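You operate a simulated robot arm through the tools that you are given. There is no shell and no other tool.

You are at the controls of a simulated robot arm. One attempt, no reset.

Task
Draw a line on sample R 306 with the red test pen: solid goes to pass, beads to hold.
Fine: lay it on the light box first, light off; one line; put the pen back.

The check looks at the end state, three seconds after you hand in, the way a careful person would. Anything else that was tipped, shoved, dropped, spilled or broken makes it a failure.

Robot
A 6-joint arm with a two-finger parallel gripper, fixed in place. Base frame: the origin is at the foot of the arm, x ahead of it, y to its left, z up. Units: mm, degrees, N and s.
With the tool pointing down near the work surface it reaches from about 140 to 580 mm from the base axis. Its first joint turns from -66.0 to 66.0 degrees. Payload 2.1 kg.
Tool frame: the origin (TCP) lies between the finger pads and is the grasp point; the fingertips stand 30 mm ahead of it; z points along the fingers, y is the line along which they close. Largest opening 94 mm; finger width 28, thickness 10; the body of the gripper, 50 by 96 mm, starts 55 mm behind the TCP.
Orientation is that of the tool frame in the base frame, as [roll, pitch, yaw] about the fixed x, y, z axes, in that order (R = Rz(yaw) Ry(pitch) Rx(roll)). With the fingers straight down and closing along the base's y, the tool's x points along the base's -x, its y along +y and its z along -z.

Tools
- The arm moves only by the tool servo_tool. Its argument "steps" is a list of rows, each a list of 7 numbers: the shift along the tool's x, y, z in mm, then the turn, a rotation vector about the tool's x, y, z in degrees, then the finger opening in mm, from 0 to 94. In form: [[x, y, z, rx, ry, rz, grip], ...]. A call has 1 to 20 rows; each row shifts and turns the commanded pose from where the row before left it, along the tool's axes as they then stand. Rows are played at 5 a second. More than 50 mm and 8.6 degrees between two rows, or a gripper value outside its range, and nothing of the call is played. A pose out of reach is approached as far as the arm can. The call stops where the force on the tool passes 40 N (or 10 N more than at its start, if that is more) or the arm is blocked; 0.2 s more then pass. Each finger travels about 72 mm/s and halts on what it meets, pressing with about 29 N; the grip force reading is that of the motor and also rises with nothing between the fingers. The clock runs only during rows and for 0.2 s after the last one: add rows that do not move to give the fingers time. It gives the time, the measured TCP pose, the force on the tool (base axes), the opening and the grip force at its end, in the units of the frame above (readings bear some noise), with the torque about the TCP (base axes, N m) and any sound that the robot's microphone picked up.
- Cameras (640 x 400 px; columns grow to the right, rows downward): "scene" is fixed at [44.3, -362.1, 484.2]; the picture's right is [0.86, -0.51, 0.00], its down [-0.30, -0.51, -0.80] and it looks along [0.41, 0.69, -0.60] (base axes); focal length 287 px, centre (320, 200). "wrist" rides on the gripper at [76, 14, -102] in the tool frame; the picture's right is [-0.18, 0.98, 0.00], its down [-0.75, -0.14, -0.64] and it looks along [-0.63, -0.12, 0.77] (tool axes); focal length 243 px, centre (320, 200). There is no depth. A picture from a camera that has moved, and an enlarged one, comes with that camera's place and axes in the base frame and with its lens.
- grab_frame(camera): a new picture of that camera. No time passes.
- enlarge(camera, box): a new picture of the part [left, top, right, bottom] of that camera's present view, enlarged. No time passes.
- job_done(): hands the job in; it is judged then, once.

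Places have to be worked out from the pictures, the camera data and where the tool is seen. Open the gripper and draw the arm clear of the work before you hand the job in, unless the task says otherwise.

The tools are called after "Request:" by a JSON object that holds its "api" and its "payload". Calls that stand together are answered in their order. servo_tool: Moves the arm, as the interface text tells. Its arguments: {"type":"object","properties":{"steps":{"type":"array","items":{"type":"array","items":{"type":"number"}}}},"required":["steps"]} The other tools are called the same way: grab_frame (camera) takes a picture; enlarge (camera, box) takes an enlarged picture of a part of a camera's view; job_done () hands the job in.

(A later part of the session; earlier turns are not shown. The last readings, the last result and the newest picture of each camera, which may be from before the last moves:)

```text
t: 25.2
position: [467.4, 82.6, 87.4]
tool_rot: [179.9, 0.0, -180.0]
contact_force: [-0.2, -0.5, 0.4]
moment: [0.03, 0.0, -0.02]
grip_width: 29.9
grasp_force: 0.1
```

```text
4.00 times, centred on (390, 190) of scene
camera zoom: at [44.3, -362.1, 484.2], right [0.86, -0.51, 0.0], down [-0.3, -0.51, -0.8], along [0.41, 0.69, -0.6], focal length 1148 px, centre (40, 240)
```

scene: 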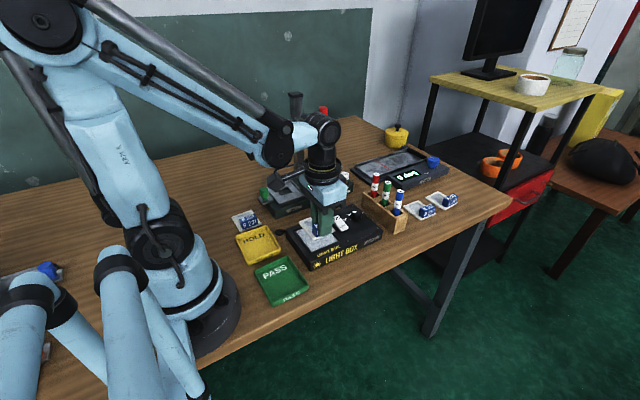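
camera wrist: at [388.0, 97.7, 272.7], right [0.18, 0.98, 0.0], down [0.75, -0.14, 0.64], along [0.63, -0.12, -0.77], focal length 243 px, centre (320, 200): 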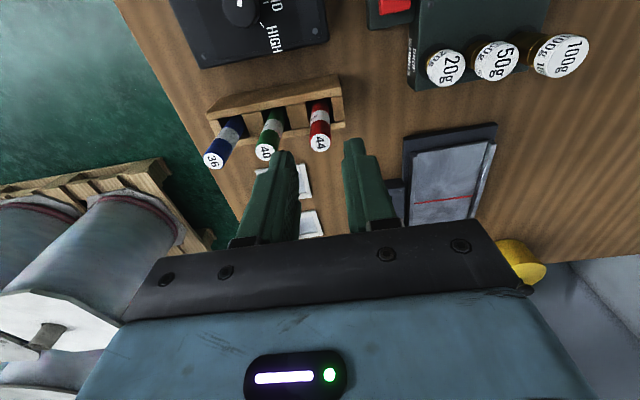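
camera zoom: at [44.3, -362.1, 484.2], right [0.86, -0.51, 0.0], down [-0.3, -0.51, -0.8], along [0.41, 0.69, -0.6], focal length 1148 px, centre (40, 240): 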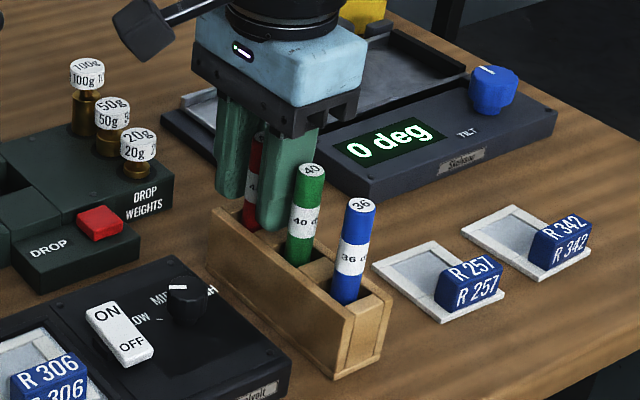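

The pen sits between the fingers, clear of the green pen and the rack. Closing now.

Request:
{"api": "servo_tool", "payload": {"steps": [[0, 0, 0, 0, 0, 0, 22], [0, 0, 0, 0, 0, 0, 16], [0, 0, 0, 0, 0, 0, 8], [0, 0, 0, 0, 0, 0, 8], [0, 0, 0, 0, 0, 0, 8]]}}

Request:
{"api": "enlarge", "payload": {"camera": "wrist", "box": [230, 80, 410, 230]}}

```text
t: 26.4
position: [467.0, 83.9, 86.7]
tool_rot: [179.9, -0.1, -179.9]
contact_force: [0.1, -0.7, -0.3]
moment: [0.03, 0.02, 0.04]
grip_width: 14.9
grasp_force: 28.8
```

```text
2.67 times, centred on (320, 155) of wrist
camera zoom: at [390.0, 96.2, 189.3], right [0.18, 0.98, 0.0], down [0.75, -0.14, 0.64], along [0.63, -0.12, -0.77], focal length 647 px, centre (320, 320)
```

zoom: 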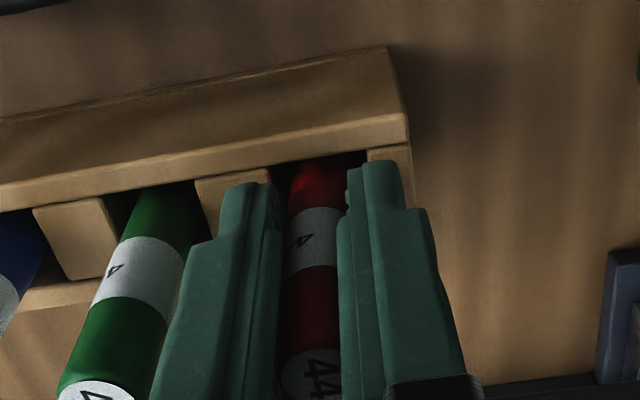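

The pen is gripped at 14.9 mm. I'll lift it straight up 110 mm out of the rack and look at its tip.

Request:
{"api": "servo_tool", "payload": {"steps": [[0, 0, -3, 0, 0, 0, 8], [0, 0, -7, 0, 0, 0, 8], [0, 0, -12, 0, 0, 0, 8], [0, 0, -18, 0, 0, 0, 8], [0, 0, -20, 0, 0, 0, 8], [0, 0, -20, 0, 0, 0, 8], [0, 0, -20, 0, 0, 0, 8], [0, 0, -10, 0, 0, 0, 8], [0, 0, 0, 0, 0, 0, 8]]}}

Request:
{"api": "grab_frame", "payload": {"camera": "wrist"}}

Request:
{"api": "enlarge", "payload": {"camera": "scene", "box": [350, 110, 430, 210]}}

Request:
{"api": "enlarge", "payload": {"camera": "wrist", "box": [230, 80, 410, 230]}}

```text
t: 28.4
position: [469.2, 83.2, 198.4]
tool_rot: [180.0, 0.0, 180.0]
contact_force: [0.6, -0.3, -1.1]
moment: [0.0, 0.01, -0.01]
grip_width: 14.7
grasp_force: 28.5
```

```text
taken
camera wrist: at [390.7, 96.1, 300.8], right [0.18, 0.98, 0.0], down [0.75, -0.14, 0.64], along [0.63, -0.12, -0.77], focal length 243 px, centre (320, 200)
```

wrist: 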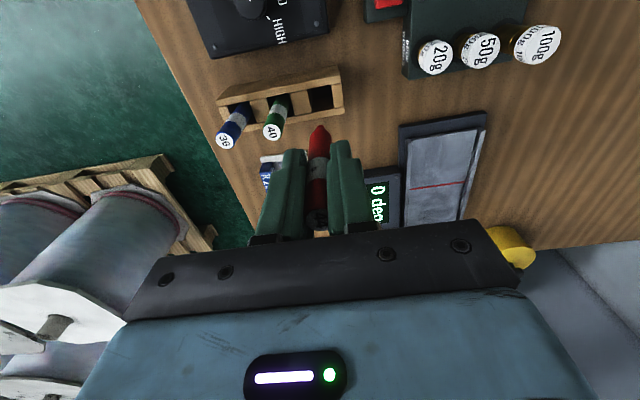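

```text
4.00 times, centred on (390, 160) of scene
camera zoom: at [44.3, -362.1, 484.2], right [0.86, -0.51, 0.0], down [-0.3, -0.51, -0.8], along [0.41, 0.69, -0.6], focal length 1148 px, centre (40, 360)
```

zoom: 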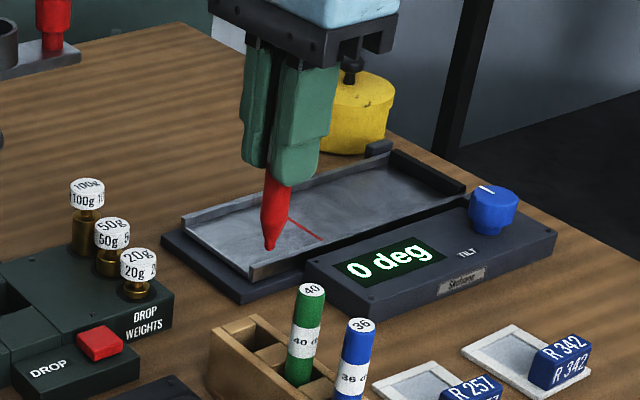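

```text
2.67 times, centred on (320, 155) of wrist
camera zoom: at [390.7, 96.1, 300.8], right [0.18, 0.98, 0.0], down [0.75, -0.14, 0.64], along [0.63, -0.12, -0.77], focal length 647 px, centre (320, 320)
```

zoom: 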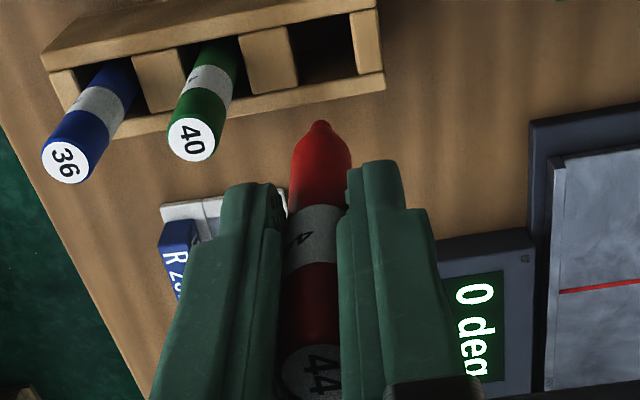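

The red pen has a conical nib about 80–85 mm below the TCP. I'll carry it over the R 306 window at (274, 62), staying high, then drop part way and check the nib position.

Request:
{"api": "servo_tool", "payload": {"steps": [[15, -2.8, 0, 0, 0, 0, 8], [28, -2.8, 0, 0, 0, 0, 8], [32, -2.8, 0, 0, 0, 0, 8], [34, -2.8, 0, 0, 0, 0, 8], [34, -2.8, 0, 0, 0, 0, 8], [30, -2.8, 0, 0, 0, 0, 8], [21, -2.8, 0, 0, 0, 0, 8], [0, 0, 14, 0, 0, 0, 8], [0, 0, 14, 0, 0, 0, 8], [0, 0, 10, 0, 0, 0, 8], [0, 0, 4, 0, 0, 0, 8], [0, 0, 0, 0, 0, 0, 8], [0, 0, 0, 0, 0, 0, 8]]}}

Request:
{"api": "grab_frame", "payload": {"camera": "wrist"}}

Request:
{"api": "enlarge", "payload": {"camera": "wrist", "box": [230, 50, 410, 210]}}

Request:
{"api": "enlarge", "payload": {"camera": "scene", "box": [275, 170, 385, 260]}}

```text
t: 31.2
position: [273.4, 64.2, 156.2]
tool_rot: [179.9, 0.0, 180.0]
contact_force: [-0.4, 0.6, -0.4]
moment: [0.01, -0.02, 0.01]
grip_width: 14.3
grasp_force: 29.5
```

```text
taken
camera wrist: at [195.5, 76.9, 257.7], right [0.18, 0.98, 0.0], down [0.75, -0.14, 0.64], along [0.63, -0.12, -0.77], focal length 243 px, centre (320, 200)
```

wrist: 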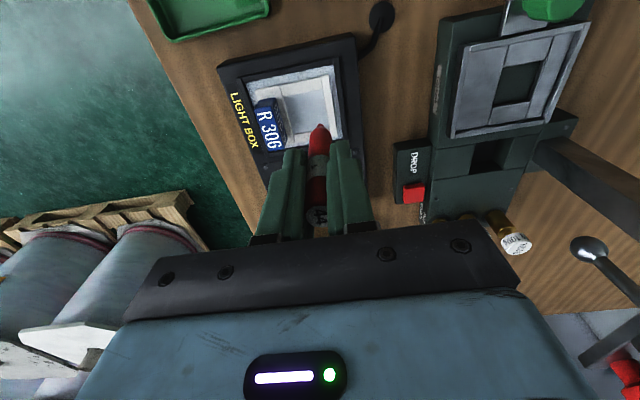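

```text
2.50 times, centred on (320, 130) of wrist
camera zoom: at [195.5, 76.9, 257.7], right [0.18, 0.98, 0.0], down [0.75, -0.14, 0.64], along [0.63, -0.12, -0.77], focal length 606 px, centre (320, 375)
```

zoom: 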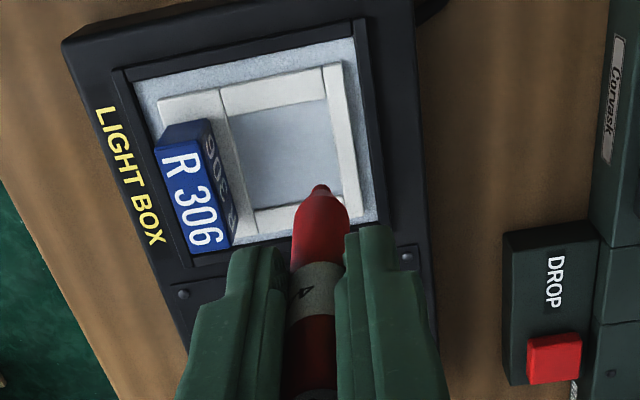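

```text
4.44 times, centred on (330, 215) of scene
camera zoom: at [44.3, -362.1, 484.2], right [0.86, -0.51, 0.0], down [-0.3, -0.51, -0.8], along [0.41, 0.69, -0.6], focal length 1276 px, centre (276, 133)
```

zoom: 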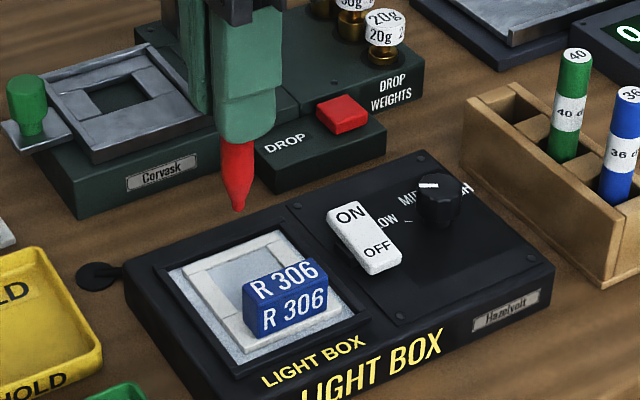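

Both views put the nib about 40 mm above the film at roughly (272, 63), inside the window. I'll nudge it to the start point and descend 32 mm, then check.

Request:
{"api": "servo_tool", "payload": {"steps": [[-2, -0.8, 8, 0, 0, 0, 8], [0, 0, 8, 0, 0, 0, 8], [0, 0, 7, 0, 0, 0, 8], [0, 0, 6, 0, 0, 0, 8], [0, 0, 3, 0, 0, 0, 8], [0, 0, 0, 0, 0, 0, 8]]}}

Request:
{"api": "enlarge", "payload": {"camera": "wrist", "box": [230, 50, 410, 210]}}

Request:
{"api": "enlarge", "payload": {"camera": "scene", "box": [290, 205, 350, 250]}}

```text
t: 32.6
position: [275.8, 63.7, 124.4]
tool_rot: [179.9, 0.0, 180.0]
contact_force: [0.1, -0.3, 0.9]
moment: [-0.02, -0.01, -0.01]
grip_width: 14.6
grasp_force: 28.8
```

```text
2.50 times, centred on (320, 130) of wrist
camera zoom: at [197.4, 75.8, 225.2], right [0.18, 0.98, 0.0], down [0.75, -0.14, 0.64], along [0.63, -0.12, -0.77], focal length 606 px, centre (320, 375)
```

zoom: 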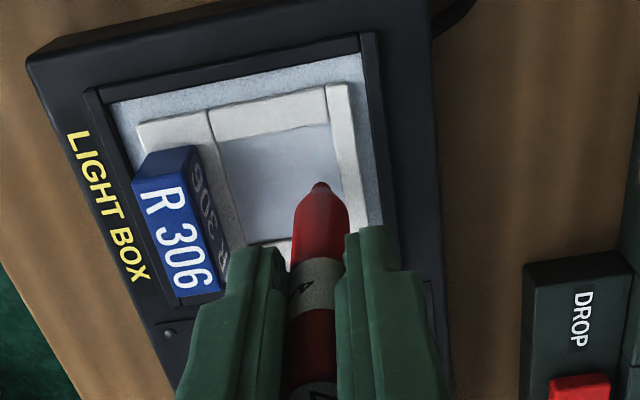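

```text
8.89 times, centred on (320, 228) of scene
camera zoom: at [44.3, -362.1, 484.2], right [0.86, -0.51, 0.0], down [-0.3, -0.51, -0.8], along [0.41, 0.69, -0.6], focal length 2551 px, centre (320, -44)
```

zoom: 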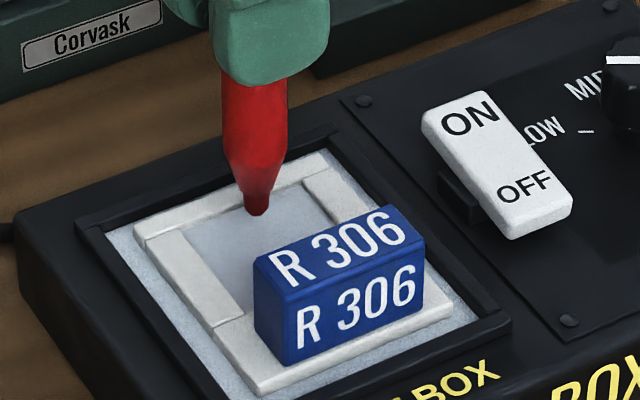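

The nib is a few millimetres above the film, inside the window. I'll approach in small steps while watching force.

Request:
{"api": "servo_tool", "payload": {"steps": [[0, 0, 0.6, 0, 0, 0, 8], [0, 0, 0.6, 0, 0, 0, 8], [0, 0, 0, 0, 0, 0, 8]]}}

```text
t: 33.4
position: [274.9, 62.7, 121.3]
tool_rot: [180.0, 0.0, 179.9]
contact_force: [-0.2, 0.0, 0.8]
moment: [0.02, 0.0, 0.02]
grip_width: 14.5
grasp_force: 28.7
```

No contact yet, so another 0.8 mm.

Request:
{"api": "servo_tool", "payload": {"steps": [[0, 0, 0.4, 0, 0, 0, 8], [0, 0, 0.4, 0, 0, 0, 8], [0, 0, 0, 0, 0, 0, 8]]}}

Request:
{"api": "enlarge", "payload": {"camera": "scene", "box": [300, 210, 330, 240]}}

```text
t: 34.2
position: [275.0, 62.3, 122.1]
tool_rot: [179.9, 0.0, 180.0]
contact_force: [-0.3, 1.3, 0.6]
moment: [0.05, 0.0, 0.02]
grip_width: 14.4
grasp_force: 29.2
```

```text
13.33 times, centred on (315, 225) of scene
camera zoom: at [44.3, -362.1, 484.2], right [0.86, -0.51, 0.0], down [-0.3, -0.51, -0.8], along [0.41, 0.69, -0.6], focal length 3827 px, centre (387, -133)
```

zoom: 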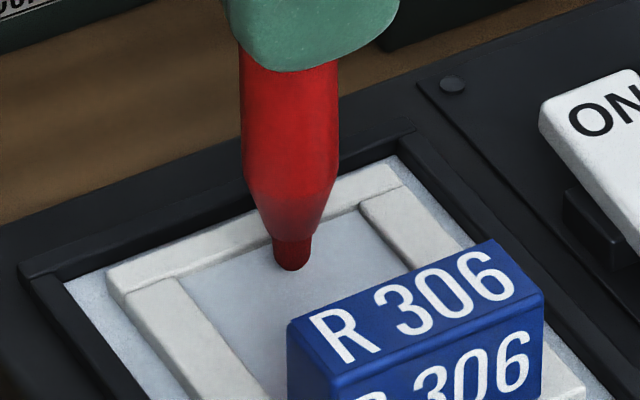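

The nib still looks a few millimetres off the film. Continuing down with small steps.

Request:
{"api": "servo_tool", "payload": {"steps": [[0, 0, 0.4, 0, 0, 0, 8], [0, 0, 0.4, 0, 0, 0, 8], [0, 0, 0, 0, 0, 0, 8]]}}

```text
t: 35.0
position: [274.3, 63.3, 120.1]
tool_rot: [179.8, 0.0, 180.0]
contact_force: [0.0, -0.4, 0.8]
moment: [0.05, 0.01, 0.0]
grip_width: 14.3
grasp_force: 29.4
```

Readings remain at noise level. Continuing.

Request:
{"api": "servo_tool", "payload": {"steps": [[0, 0, 0.4, 0, 0, 0, 8], [0, 0, 0.4, 0, 0, 0, 8], [0, 0, 0, 0, 0, 0, 8]]}}

Request:
{"api": "enlarge", "payload": {"camera": "scene", "box": [300, 210, 330, 240]}}

Request:
{"api": "enlarge", "payload": {"camera": "wrist", "box": [280, 80, 370, 150]}}

```text
t: 35.8
position: [275.1, 63.1, 119.6]
tool_rot: [179.8, 0.0, -180.0]
contact_force: [0.1, 0.2, 6.4]
moment: [0.33, -0.06, 0.04]
grip_width: 14.6
grasp_force: 29.1
```

```text
13.33 times, centred on (315, 225) of scene
camera zoom: at [44.3, -362.1, 484.2], right [0.86, -0.51, 0.0], down [-0.3, -0.51, -0.8], along [0.41, 0.69, -0.6], focal length 3827 px, centre (387, -133)
```

zoom: 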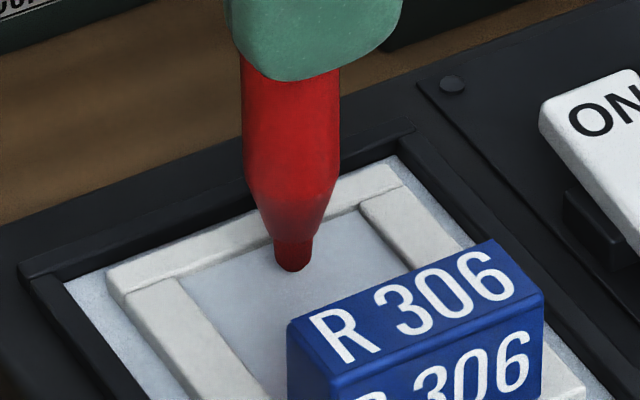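

```text
5.71 times, centred on (325, 115) of wrist
camera zoom: at [197.7, 75.8, 221.3], right [0.18, 0.98, 0.0], down [0.75, -0.14, 0.64], along [0.63, -0.12, -0.77], focal length 1386 px, centre (291, 686)
```

zoom: 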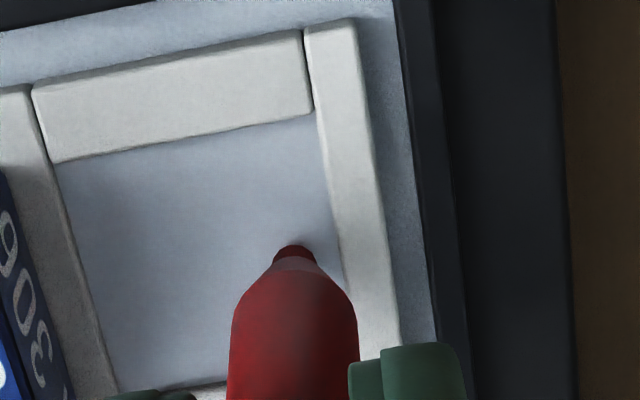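

Force rose to 6 N with some moment about x, so I want to be sure only the nib is touching. I'll look at the whole scene before drawing.

Request:
{"api": "grab_frame", "payload": {"camera": "scene"}}

Request:
{"api": "grab_frame", "payload": {"camera": "wrist"}}

Request:
{"api": "enlarge", "payload": {"camera": "scene", "box": [260, 90, 380, 250]}}

```text
taken
```

scene: 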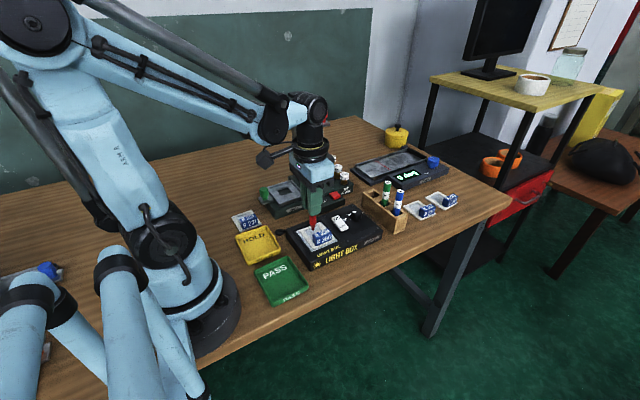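

```text
taken
camera wrist: at [197.7, 75.8, 221.3], right [0.18, 0.98, 0.0], down [0.75, -0.14, 0.64], along [0.63, -0.12, -0.77], focal length 243 px, centre (320, 200)
```

wrist: 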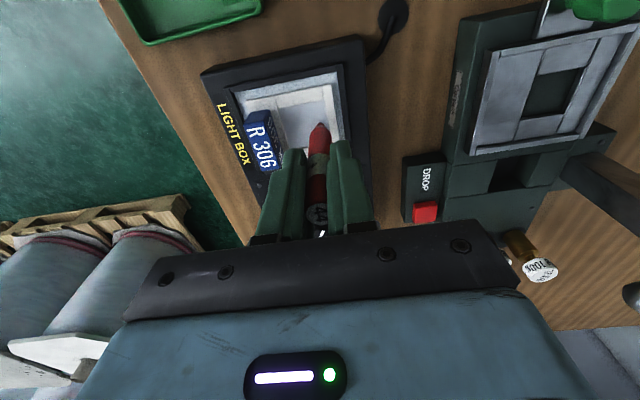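

```text
2.50 times, centred on (320, 170) of scene
camera zoom: at [44.3, -362.1, 484.2], right [0.86, -0.51, 0.0], down [-0.3, -0.51, -0.8], along [0.41, 0.69, -0.6], focal length 718 px, centre (320, 275)
```

zoom: 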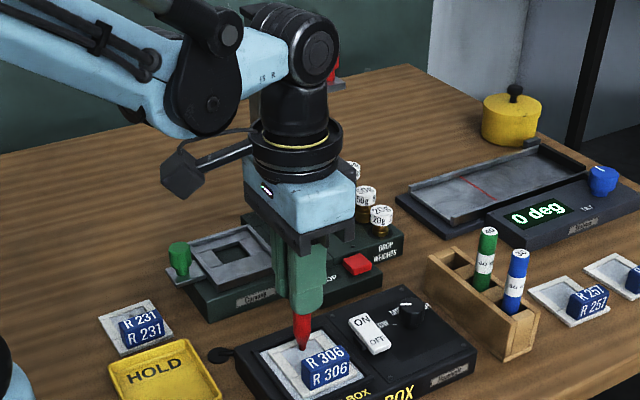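

Only the nib is in contact. I'll begin the stroke along −y (the stiff closing direction), first 6 mm, then confirm a trace appears and the force is steady before continuing without lifting.

Request:
{"api": "servo_tool", "payload": {"steps": [[0, -1.5, 0, 0, 0, 0, 8], [0, -1.5, 0, 0, 0, 0, 8], [0, -1.5, 0, 0, 0, 0, 8], [0, -1.5, 0, 0, 0, 0, 8]]}}

Request:
{"api": "enlarge", "payload": {"camera": "wrist", "box": [280, 80, 370, 150]}}

Request:
{"api": "enlarge", "payload": {"camera": "scene", "box": [300, 210, 330, 240]}}

```text
t: 36.8
position: [274.9, 56.2, 118.7]
tool_rot: [179.9, 0.0, 179.9]
contact_force: [-0.1, 0.0, 0.0]
moment: [0.06, 0.0, 0.0]
grip_width: 14.4
grasp_force: 29.2
```

```text
5.71 times, centred on (325, 115) of wrist
camera zoom: at [197.4, 69.7, 221.5], right [0.18, 0.98, 0.0], down [0.75, -0.14, 0.64], along [0.63, -0.12, -0.77], focal length 1386 px, centre (291, 686)
```

zoom: 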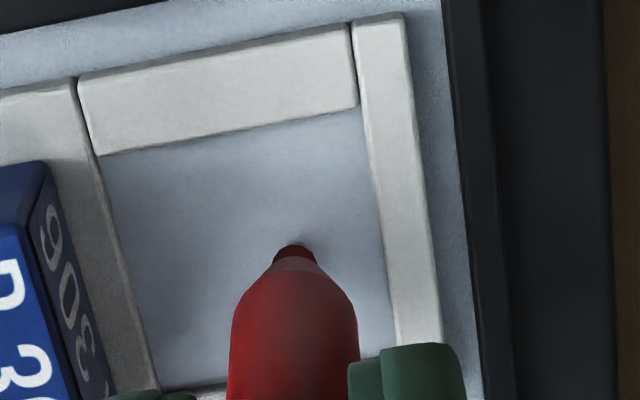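

```text
13.33 times, centred on (315, 225) of scene
camera zoom: at [44.3, -362.1, 484.2], right [0.86, -0.51, 0.0], down [-0.3, -0.51, -0.8], along [0.41, 0.69, -0.6], focal length 3827 px, centre (387, -133)
```

zoom: 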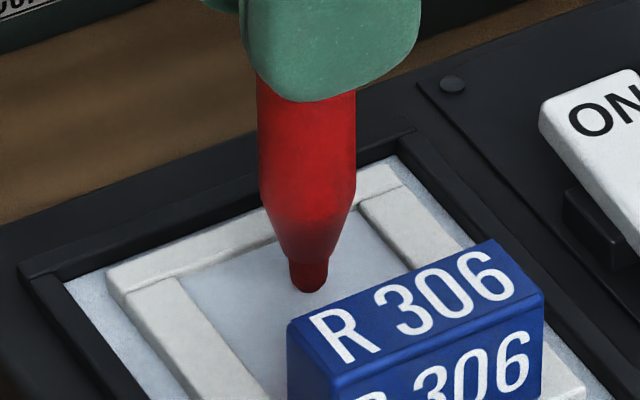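

No trace is visible and the force is back to zero, so the nib wasn't really pressed on the film during that move. I'll return 6 mm to the start point and press a little lower in fine steps.

Request:
{"api": "servo_tool", "payload": {"steps": [[0, 3, -0.6, 0, 0, 0, 8], [0, 3, 0, 0, 0, 0, 8], [0, 0, 0.6, 0, 0, 0, 8], [0, 0, 0.3, 0, 0, 0, 8], [0, 0, 0, 0, 0, 0, 8]]}}

Request:
{"api": "enlarge", "payload": {"camera": "scene", "box": [300, 210, 330, 240]}}

```text
t: 38.0
position: [274.7, 61.6, 118.8]
tool_rot: [179.8, 0.0, 180.0]
contact_force: [0.7, 0.3, -0.5]
moment: [0.01, 0.04, 0.0]
grip_width: 14.3
grasp_force: 28.6
```

```text
13.33 times, centred on (315, 225) of scene
camera zoom: at [44.3, -362.1, 484.2], right [0.86, -0.51, 0.0], down [-0.3, -0.51, -0.8], along [0.41, 0.69, -0.6], focal length 3827 px, centre (387, -133)
```

zoom: 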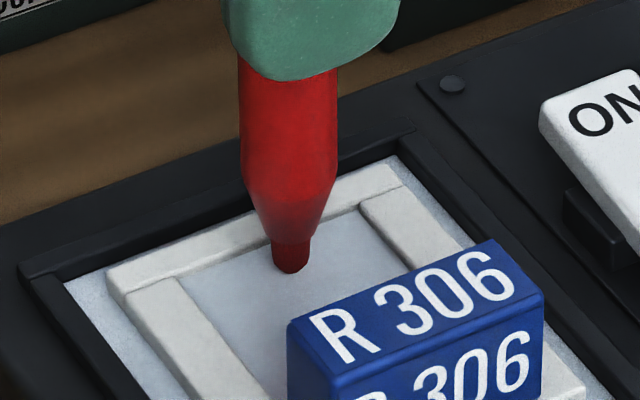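

Still no force at this height. I'll continue lowering in 0.3 mm steps.

Request:
{"api": "servo_tool", "payload": {"steps": [[0, 0, 0.3, 0, 0, 0, 8], [0, 0, 0.3, 0, 0, 0, 8], [0, 0, 0, 0, 0, 0, 8]]}}

Request:
{"api": "enlarge", "payload": {"camera": "scene", "box": [300, 210, 330, 240]}}

```text
t: 38.8
position: [274.2, 62.4, 118.6]
tool_rot: [179.9, 0.1, 179.9]
contact_force: [0.5, -0.6, 5.6]
moment: [-0.27, -0.01, 0.02]
grip_width: 14.6
grasp_force: 29.5
```

```text
13.33 times, centred on (315, 225) of scene
camera zoom: at [44.3, -362.1, 484.2], right [0.86, -0.51, 0.0], down [-0.3, -0.51, -0.8], along [0.41, 0.69, -0.6], focal length 3827 px, centre (387, -133)
```

zoom: 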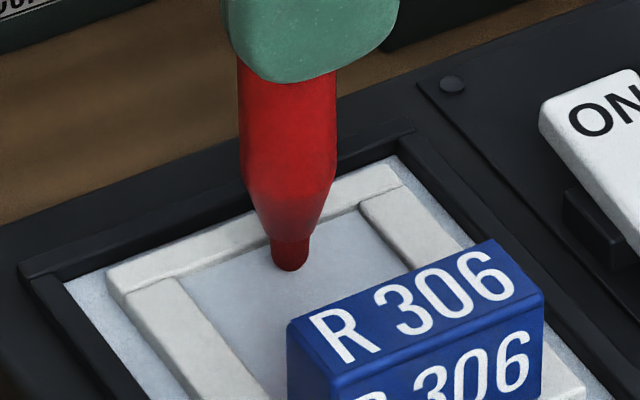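

Contact again at about 5.6 N. The pen seems to yield slightly in the pads, so I'll add a small downward bias while dragging to hold light pressure, and check the first few millimetres for a trace.

Request:
{"api": "servo_tool", "payload": {"steps": [[0, -1.0, 0.1, 0, 0, 0, 8], [0, -1.0, 0.1, 0, 0, 0, 8], [0, -1.0, 0.1, 0, 0, 0, 8]]}}

Request:
{"api": "enlarge", "payload": {"camera": "wrist", "box": [280, 80, 370, 150]}}

Request:
{"api": "enlarge", "payload": {"camera": "scene", "box": [300, 210, 330, 240]}}

```text
t: 39.6
position: [275.1, 59.1, 117.5]
tool_rot: [180.0, -0.1, 179.9]
contact_force: [0.5, -0.1, 0.3]
moment: [0.03, -0.04, 0.0]
grip_width: 14.6
grasp_force: 28.6
```

```text
5.71 times, centred on (325, 115) of wrist
camera zoom: at [197.3, 72.6, 220.7], right [0.18, 0.98, 0.0], down [0.75, -0.14, 0.64], along [0.63, -0.12, -0.77], focal length 1386 px, centre (291, 686)
```

zoom: 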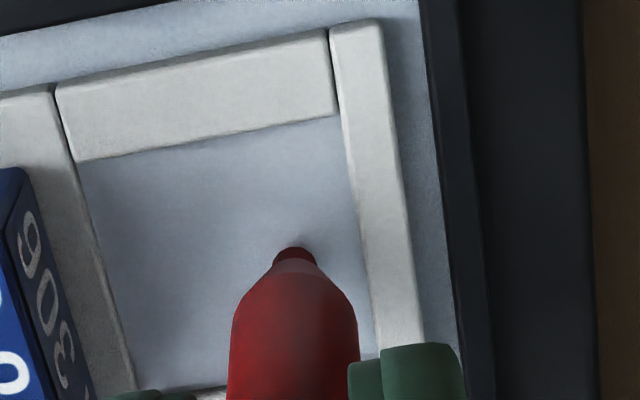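

```text
13.33 times, centred on (315, 225) of scene
camera zoom: at [44.3, -362.1, 484.2], right [0.86, -0.51, 0.0], down [-0.3, -0.51, -0.8], along [0.41, 0.69, -0.6], focal length 3827 px, centre (387, -133)
```

zoom: 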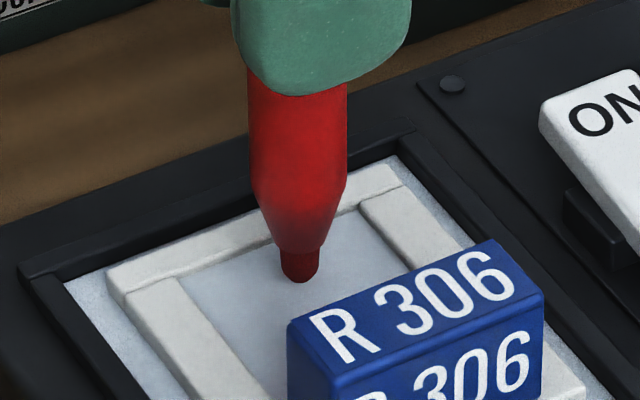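

There is still no trace, and the force vanishes once moving. I'll zoom in hard on the nib from both cameras to judge its true gap to the film.

Request:
{"api": "enlarge", "payload": {"camera": "scene", "box": [306, 224, 320, 234]}}

Request:
{"api": "enlarge", "payload": {"camera": "wrist", "box": [310, 114, 334, 130]}}

Request:
{"api": "enlarge", "payload": {"camera": "scene", "box": [296, 195, 346, 235]}}

```text
16.00 times, centred on (313, 229) of scene
camera zoom: at [44.3, -362.1, 484.2], right [0.86, -0.51, 0.0], down [-0.3, -0.51, -0.8], along [0.41, 0.69, -0.6], focal length 4592 px, centre (432, -264)
```

zoom: 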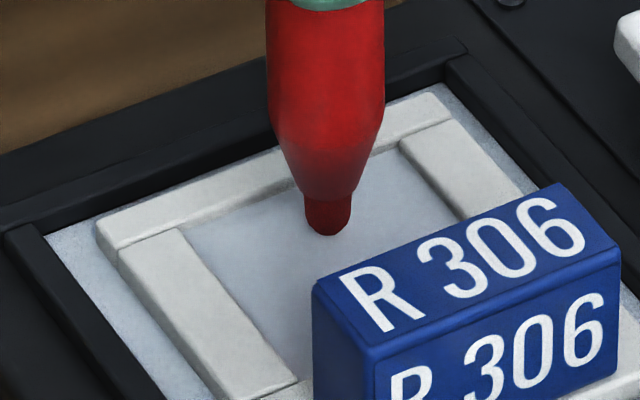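

```text
16.00 times, centred on (322, 122) of wrist
camera zoom: at [197.3, 72.6, 220.7], right [0.18, 0.98, 0.0], down [0.75, -0.14, 0.64], along [0.63, -0.12, -0.77], focal length 3882 px, centre (288, 1448)
```

zoom: 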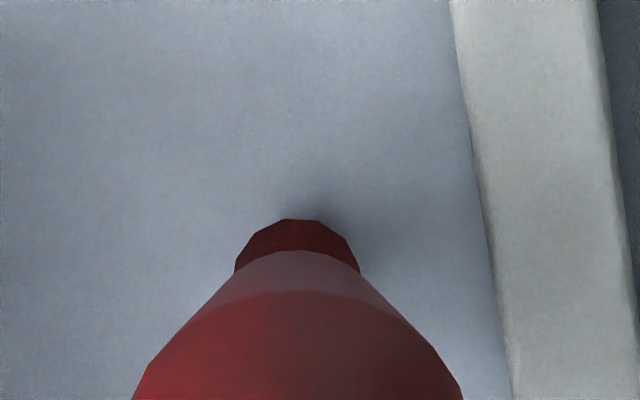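

```text
10.00 times, centred on (321, 215) of scene
camera zoom: at [44.3, -362.1, 484.2], right [0.86, -0.51, 0.0], down [-0.3, -0.51, -0.8], along [0.41, 0.69, -0.6], focal length 2870 px, centre (310, 50)
```

zoom: 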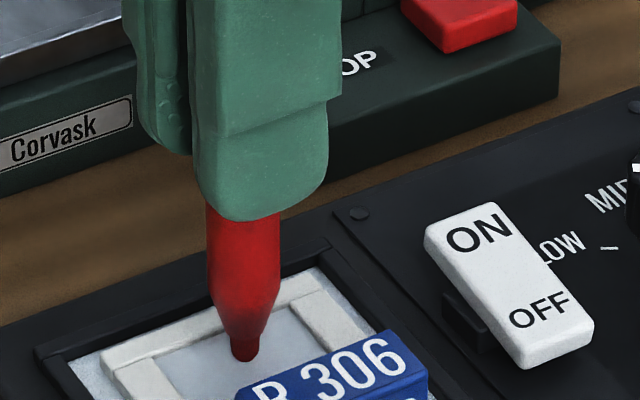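

The nib shows contact shading on the film, but the pressure leaks away. I'll press again here and hold still to see whether the force decays with time or only with lateral motion.

Request:
{"api": "servo_tool", "payload": {"steps": [[0, 0, 0.3, 0, 0, 0, 8], [0, 0, 0, 0, 0, 0, 8]]}}

Request:
{"api": "servo_tool", "payload": {"steps": [[0, 0, 0.0, 0, 0, 0, 8], [0, 0, 0, 0, 0, 0, 8]]}}

```text
t: 40.2
position: [275.1, 59.4, 118.2]
tool_rot: [179.9, 0.0, 179.9]
contact_force: [-0.3, -1.4, 0.4]
moment: [-0.06, 0.01, 0.0]
grip_width: 14.4
grasp_force: 28.6
```

```text
t: 40.8
position: [275.0, 59.5, 117.1]
tool_rot: [179.9, 0.0, -180.0]
contact_force: [0.9, -1.6, 0.5]
moment: [-0.07, -0.02, 0.0]
grip_width: 14.6
grasp_force: 28.5
```

There's a small persistent lateral force, so the nib is touching lightly. Pressing another 0.4 mm.

Request:
{"api": "servo_tool", "payload": {"steps": [[0, 0, 0.2, 0, 0, 0, 8], [0, 0, 0.2, 0, 0, 0, 8], [0, 0, 0, 0, 0, 0, 8]]}}

Request:
{"api": "servo_tool", "payload": {"steps": [[0, 0, 0, 0, 0, 0, 8], [0, 0, 0, 0, 0, 0, 8]]}}

Request:
{"api": "enlarge", "payload": {"camera": "wrist", "box": [280, 80, 370, 150]}}

```text
t: 41.6
position: [276.2, 58.7, 117.8]
tool_rot: [179.9, 0.0, 180.0]
contact_force: [0.3, 0.2, 0.1]
moment: [0.0, 0.0, -0.01]
grip_width: 14.4
grasp_force: 28.9
```

```text
t: 42.2
position: [275.6, 59.3, 117.4]
tool_rot: [179.9, 0.0, -180.0]
contact_force: [1.0, 0.6, -0.1]
moment: [-0.02, 0.04, -0.01]
grip_width: 14.5
grasp_force: 29.4
```

```text
5.71 times, centred on (325, 115) of wrist
camera zoom: at [197.5, 72.6, 220.1], right [0.18, 0.98, 0.0], down [0.75, -0.14, 0.64], along [0.63, -0.12, -0.77], focal length 1386 px, centre (291, 686)
```

zoom: 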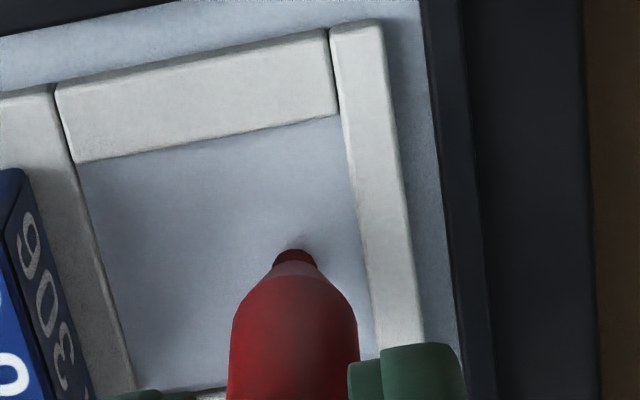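

The pen is slowly sliding up in the pads under light load. I'll check closely whether any ink is visible on the film behind the nib.

Request:
{"api": "enlarge", "payload": {"camera": "wrist", "box": [312, 110, 340, 130]}}

Request:
{"api": "enlarge", "payload": {"camera": "scene", "box": [302, 222, 322, 236]}}

```text
16.00 times, centred on (326, 120) of wrist
camera zoom: at [197.5, 72.6, 220.1], right [0.18, 0.98, 0.0], down [0.75, -0.14, 0.64], along [0.63, -0.12, -0.77], focal length 3882 px, centre (224, 1480)
```

zoom: 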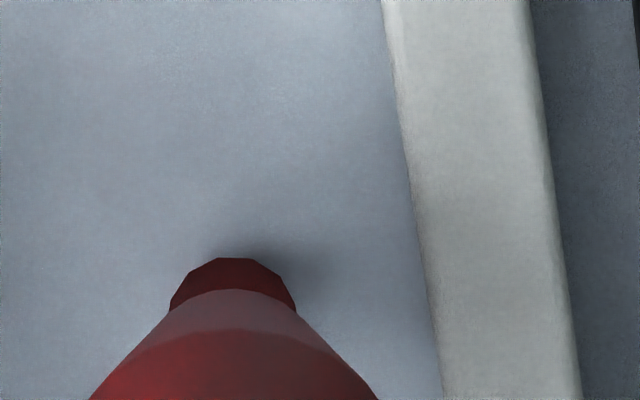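

```text
16.00 times, centred on (312, 229) of scene
camera zoom: at [44.3, -362.1, 484.2], right [0.86, -0.51, 0.0], down [-0.3, -0.51, -0.8], along [0.41, 0.69, -0.6], focal length 4592 px, centre (448, -264)
```

zoom: 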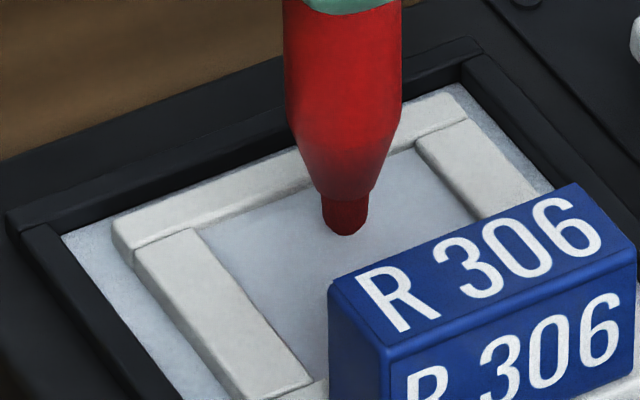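

The nib is resting on the film but with almost no load. I'll make one slightly brisker 0.8 mm press to see how much force the grip can transmit.

Request:
{"api": "servo_tool", "payload": {"steps": [[0, 0, 0.8, 0, 0, 0, 8]]}}

Request:
{"api": "enlarge", "payload": {"camera": "wrist", "box": [312, 110, 340, 130]}}

```text
t: 42.6
position: [275.6, 60.7, 116.1]
tool_rot: [179.9, -0.1, 180.0]
contact_force: [-0.8, -1.0, 12.5]
moment: [-0.41, 0.05, -0.03]
grip_width: 14.4
grasp_force: 29.0
```

```text
16.00 times, centred on (326, 120) of wrist
camera zoom: at [197.6, 72.7, 219.3], right [0.18, 0.98, 0.0], down [0.75, -0.14, 0.64], along [0.63, -0.12, -0.77], focal length 3882 px, centre (224, 1480)
```

zoom: 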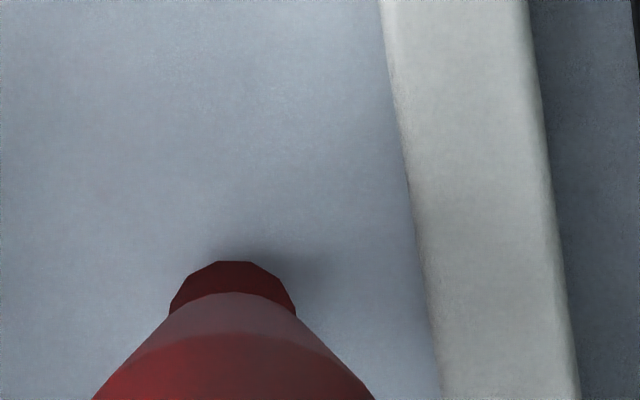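

That transmitted 12 N, so pressing briskly does load the nib. I'll drag now with a modest steady downward feed and check for ink.

Request:
{"api": "servo_tool", "payload": {"steps": [[0, -1.5, 0.15, 0, 0, 0, 8], [0, -1.5, 0.15, 0, 0, 0, 8]]}}

Request:
{"api": "enlarge", "payload": {"camera": "wrist", "box": [312, 110, 340, 130]}}

Request:
{"api": "enlarge", "payload": {"camera": "scene", "box": [302, 222, 322, 236]}}

```text
t: 43.2
position: [275.1, 56.8, 117.6]
tool_rot: [179.9, 0.0, -179.9]
contact_force: [0.8, 0.7, 2.8]
moment: [0.16, -0.02, 0.01]
grip_width: 14.8
grasp_force: 29.0
```

```text
16.00 times, centred on (326, 120) of wrist
camera zoom: at [197.3, 69.6, 219.1], right [0.18, 0.98, 0.0], down [0.75, -0.14, 0.64], along [0.63, -0.12, -0.77], focal length 3882 px, centre (224, 1480)
```

zoom: 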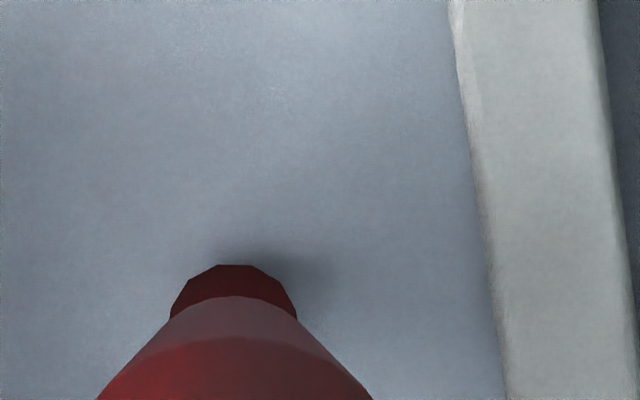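

```text
16.00 times, centred on (312, 229) of scene
camera zoom: at [44.3, -362.1, 484.2], right [0.86, -0.51, 0.0], down [-0.3, -0.51, -0.8], along [0.41, 0.69, -0.6], focal length 4592 px, centre (448, -264)
```

zoom: 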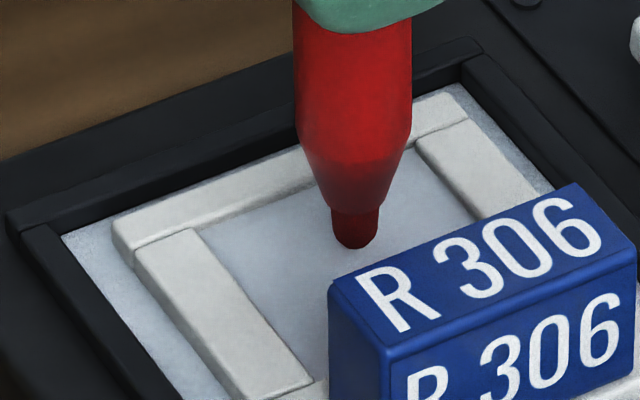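

Contact stays at about 3 N while moving, but no trace shows yet. It may only render once a full stroke exists. I'll continue the same stroke without lifting, on to y≈38, with the same light feed.

Request:
{"api": "servo_tool", "payload": {"steps": [[0, -1.5, 0.12, 0, 0, 0, 8], [0, -1.5, 0.12, 0, 0, 0, 8], [0, -1.5, 0.12, 0, 0, 0, 8], [0, -1.5, 0.12, 0, 0, 0, 8], [0, -1.5, 0.12, 0, 0, 0, 8], [0, -1.5, 0.12, 0, 0, 0, 8]]}}

Request:
{"api": "enlarge", "payload": {"camera": "wrist", "box": [290, 90, 370, 140]}}

Request:
{"api": "enlarge", "payload": {"camera": "scene", "box": [302, 222, 322, 236]}}

```text
t: 44.6
position: [276.2, 48.3, 116.9]
tool_rot: [179.8, 0.2, -179.9]
contact_force: [1.0, 4.4, 16.8]
moment: [0.54, -0.06, 0.01]
grip_width: 14.4
grasp_force: 29.0
```

```text
8.00 times, centred on (330, 115) of wrist
camera zoom: at [198.2, 61.1, 218.7], right [0.18, 0.98, 0.0], down [0.75, -0.14, 0.64], along [0.63, -0.12, -0.77], focal length 1941 px, centre (240, 880)
```

zoom: 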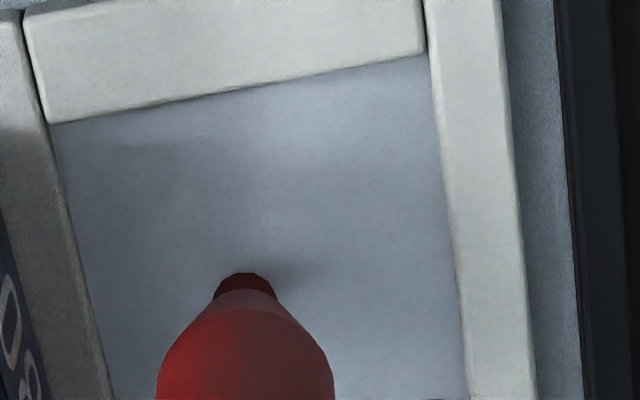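

```text
16.00 times, centred on (312, 229) of scene
camera zoom: at [44.3, -362.1, 484.2], right [0.86, -0.51, 0.0], down [-0.3, -0.51, -0.8], along [0.41, 0.69, -0.6], focal length 4592 px, centre (448, -264)
```

zoom: 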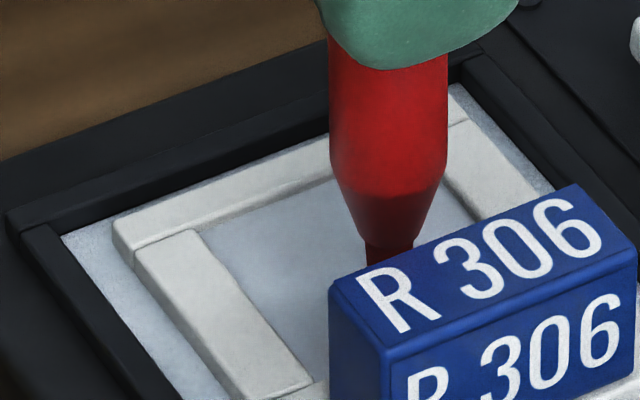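

The nib is firmly loaded now (17 N, with clear sliding friction), so I'll stop feeding down. I'll ease slightly, finish the same stroke to y≈38, and then lift to see the result.

Request:
{"api": "servo_tool", "payload": {"steps": [[0, -1.5, -0.1, 0, 0, 0, 8], [0, -1.5, -0.05, 0, 0, 0, 8], [0, -1.5, 0, 0, 0, 0, 8], [0, -1.5, 0, 0, 0, 0, 8], [0, -1.5, 0, 0, 0, 0, 8], [0, -1.5, 0, 0, 0, 0, 8]]}}

Request:
{"api": "enlarge", "payload": {"camera": "wrist", "box": [290, 90, 370, 140]}}

```text
t: 46.0
position: [276.0, 39.3, 115.6]
tool_rot: [179.8, 0.0, 180.0]
contact_force: [-0.3, 10.5, 31.6]
moment: [0.86, -0.09, 0.01]
grip_width: 14.4
grasp_force: 29.1
```

```text
8.00 times, centred on (330, 115) of wrist
camera zoom: at [197.9, 52.4, 218.3], right [0.18, 0.98, 0.0], down [0.75, -0.14, 0.64], along [0.63, -0.12, -0.77], focal length 1941 px, centre (240, 880)
```

zoom: 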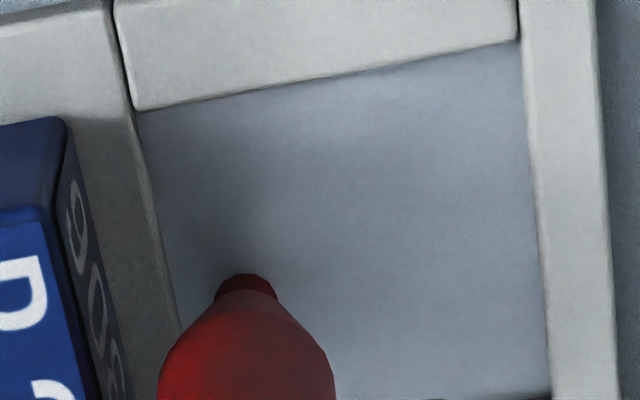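

The load climbed to 31 N at the end of the stroke, so I'll lift straight up now and look at the film.

Request:
{"api": "servo_tool", "payload": {"steps": [[0, 0, -2, 0, 0, 0, 8], [0, 0, -6, 0, 0, 0, 8], [0, 0, -10, 0, 0, 0, 8], [0, 0, -12, 0, 0, 0, 8], [0, 0, 0, 0, 0, 0, 8]]}}

Request:
{"api": "enlarge", "payload": {"camera": "wrist", "box": [250, 50, 400, 160]}}

Request:
{"api": "enlarge", "payload": {"camera": "scene", "box": [295, 210, 345, 245]}}

```text
t: 47.2
position: [275.2, 38.1, 146.2]
tool_rot: [179.9, 0.0, 179.9]
contact_force: [-0.7, -0.4, 0.2]
moment: [-0.01, 0.02, 0.0]
grip_width: 14.4
grasp_force: 29.3
```

```text
3.64 times, centred on (325, 105) of wrist
camera zoom: at [197.6, 51.7, 248.4], right [0.18, 0.98, 0.0], down [0.75, -0.14, 0.64], along [0.63, -0.12, -0.77], focal length 882 px, centre (302, 546)
```

zoom: 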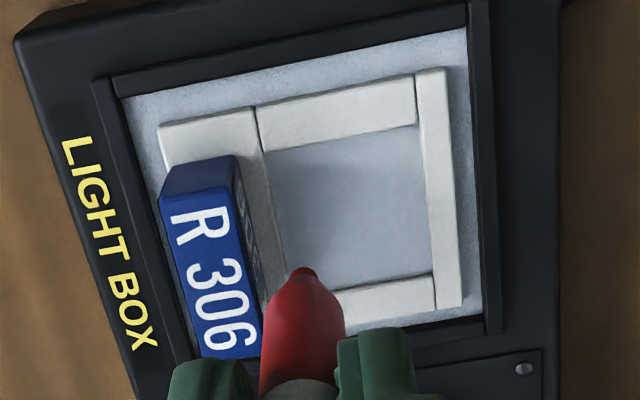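

```text
11.43 times, centred on (320, 228) of scene
camera zoom: at [44.3, -362.1, 484.2], right [0.86, -0.51, 0.0], down [-0.3, -0.51, -0.8], along [0.41, 0.69, -0.6], focal length 3280 px, centre (320, -114)
```

zoom: 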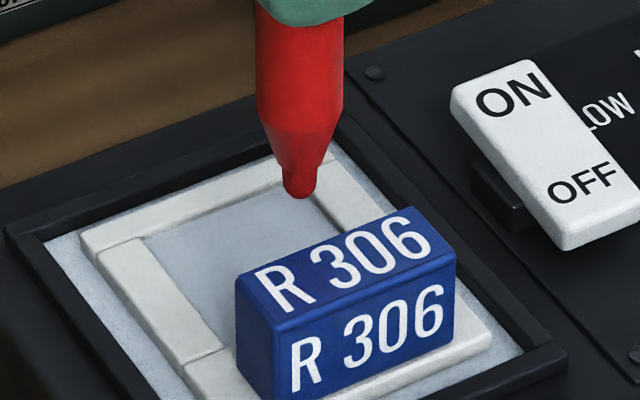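

No line is visible in the part I can see. I'll raise the pen and move it aside to view the whole film unobstructed.

Request:
{"api": "servo_tool", "payload": {"steps": [[0, 0, -20, 0, 0, 0, 8], [-20, 10, -10, 0, 0, 0, 8], [-20, 10, 0, 0, 0, 0, 8], [0, 0, 0, 0, 0, 0, 8], [0, 0, 0, 0, 0, 0, 8]]}}

Request:
{"api": "enlarge", "payload": {"camera": "wrist", "box": [250, 10, 370, 100]}}

Request:
{"api": "enlarge", "payload": {"camera": "scene", "box": [295, 210, 345, 245]}}

Request:
{"api": "grab_frame", "payload": {"camera": "wrist"}}

```text
t: 48.4
position: [315.4, 58.4, 177.6]
tool_rot: [179.9, 0.1, -179.9]
contact_force: [0.7, -0.2, -0.5]
moment: [0.01, 0.02, 0.04]
grip_width: 15.0
grasp_force: 28.7
```

```text
4.44 times, centred on (310, 55) of wrist
camera zoom: at [237.3, 71.7, 279.7], right [0.18, 0.98, 0.0], down [0.75, -0.14, 0.64], along [0.63, -0.12, -0.77], focal length 1078 px, centre (364, 844)
```

zoom: 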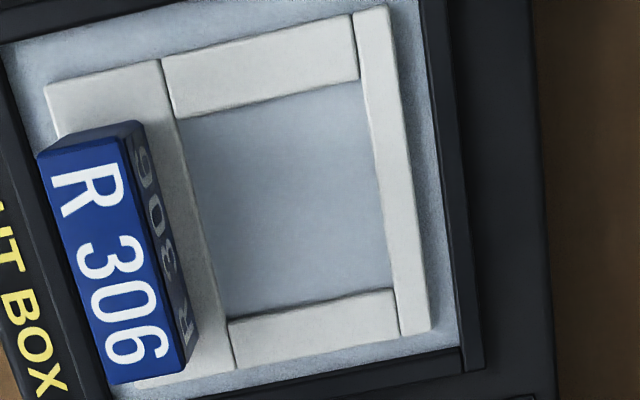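

```text
11.43 times, centred on (320, 228) of scene
camera zoom: at [44.3, -362.1, 484.2], right [0.86, -0.51, 0.0], down [-0.3, -0.51, -0.8], along [0.41, 0.69, -0.6], focal length 3280 px, centre (320, -114)
```

zoom: 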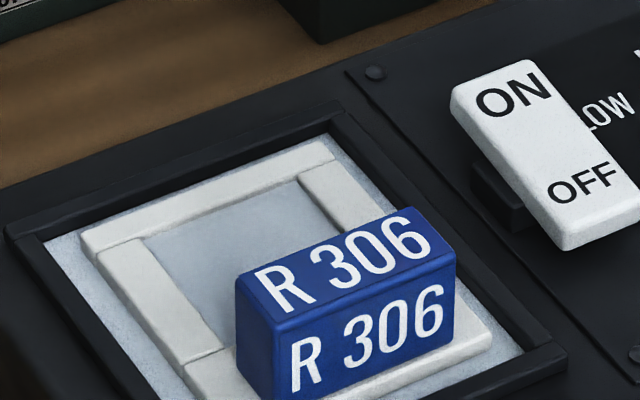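

```text
taken
camera wrist: at [237.3, 71.7, 279.7], right [0.18, 0.98, 0.0], down [0.75, -0.14, 0.64], along [0.63, -0.12, -0.77], focal length 243 px, centre (320, 200)
```

wrist: 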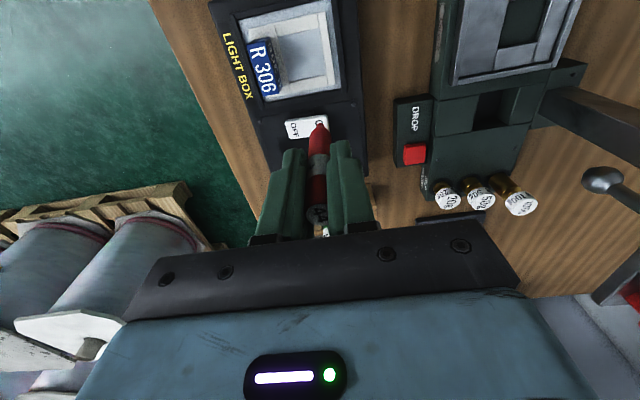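

The film is still clean, so the tip isn't leaving ink. I'll inspect the pen tip closely for a cap or anything else unusual.

Request:
{"api": "enlarge", "payload": {"camera": "wrist", "box": [295, 110, 345, 150]}}

Request:
{"api": "enlarge", "payload": {"camera": "wrist", "box": [270, 110, 370, 240]}}

Request:
{"api": "enlarge", "payload": {"camera": "scene", "box": [310, 150, 360, 215]}}

Request:
{"api": "enlarge", "payload": {"camera": "scene", "box": [360, 175, 410, 235]}}

```text
10.00 times, centred on (320, 130) of wrist
camera zoom: at [237.3, 71.7, 279.7], right [0.18, 0.98, 0.0], down [0.75, -0.14, 0.64], along [0.63, -0.12, -0.77], focal length 2426 px, centre (320, 900)
```

zoom: 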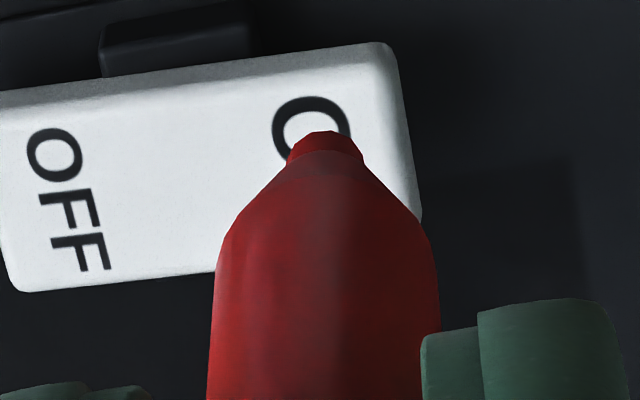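

```text
3.08 times, centred on (320, 175) of wrist
camera zoom: at [237.3, 71.7, 279.7], right [0.18, 0.98, 0.0], down [0.75, -0.14, 0.64], along [0.63, -0.12, -0.77], focal length 746 px, centre (320, 277)
```

zoom: 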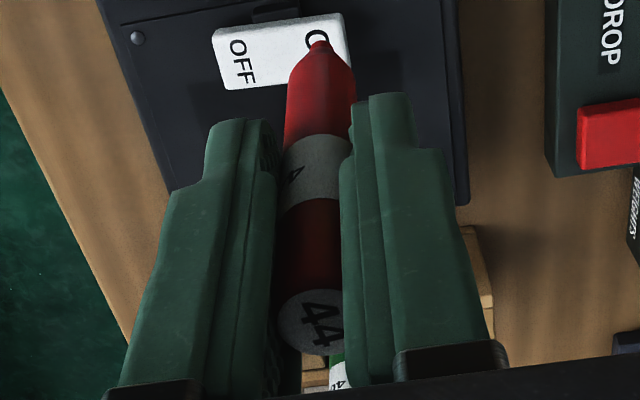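

```text
6.15 times, centred on (335, 182) of scene
camera zoom: at [44.3, -362.1, 484.2], right [0.86, -0.51, 0.0], down [-0.3, -0.51, -0.8], along [0.41, 0.69, -0.6], focal length 1766 px, centre (228, 308)
```

zoom: 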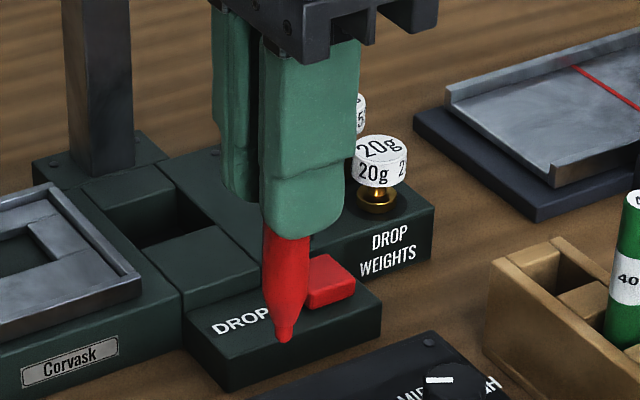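

```text
6.67 times, centred on (385, 205) of scene
camera zoom: at [44.3, -362.1, 484.2], right [0.86, -0.51, 0.0], down [-0.3, -0.51, -0.8], along [0.41, 0.69, -0.6], focal length 1913 px, centre (-113, 167)
```

zoom: 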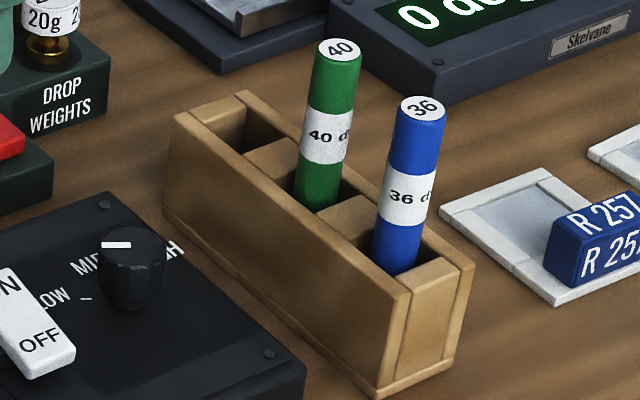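

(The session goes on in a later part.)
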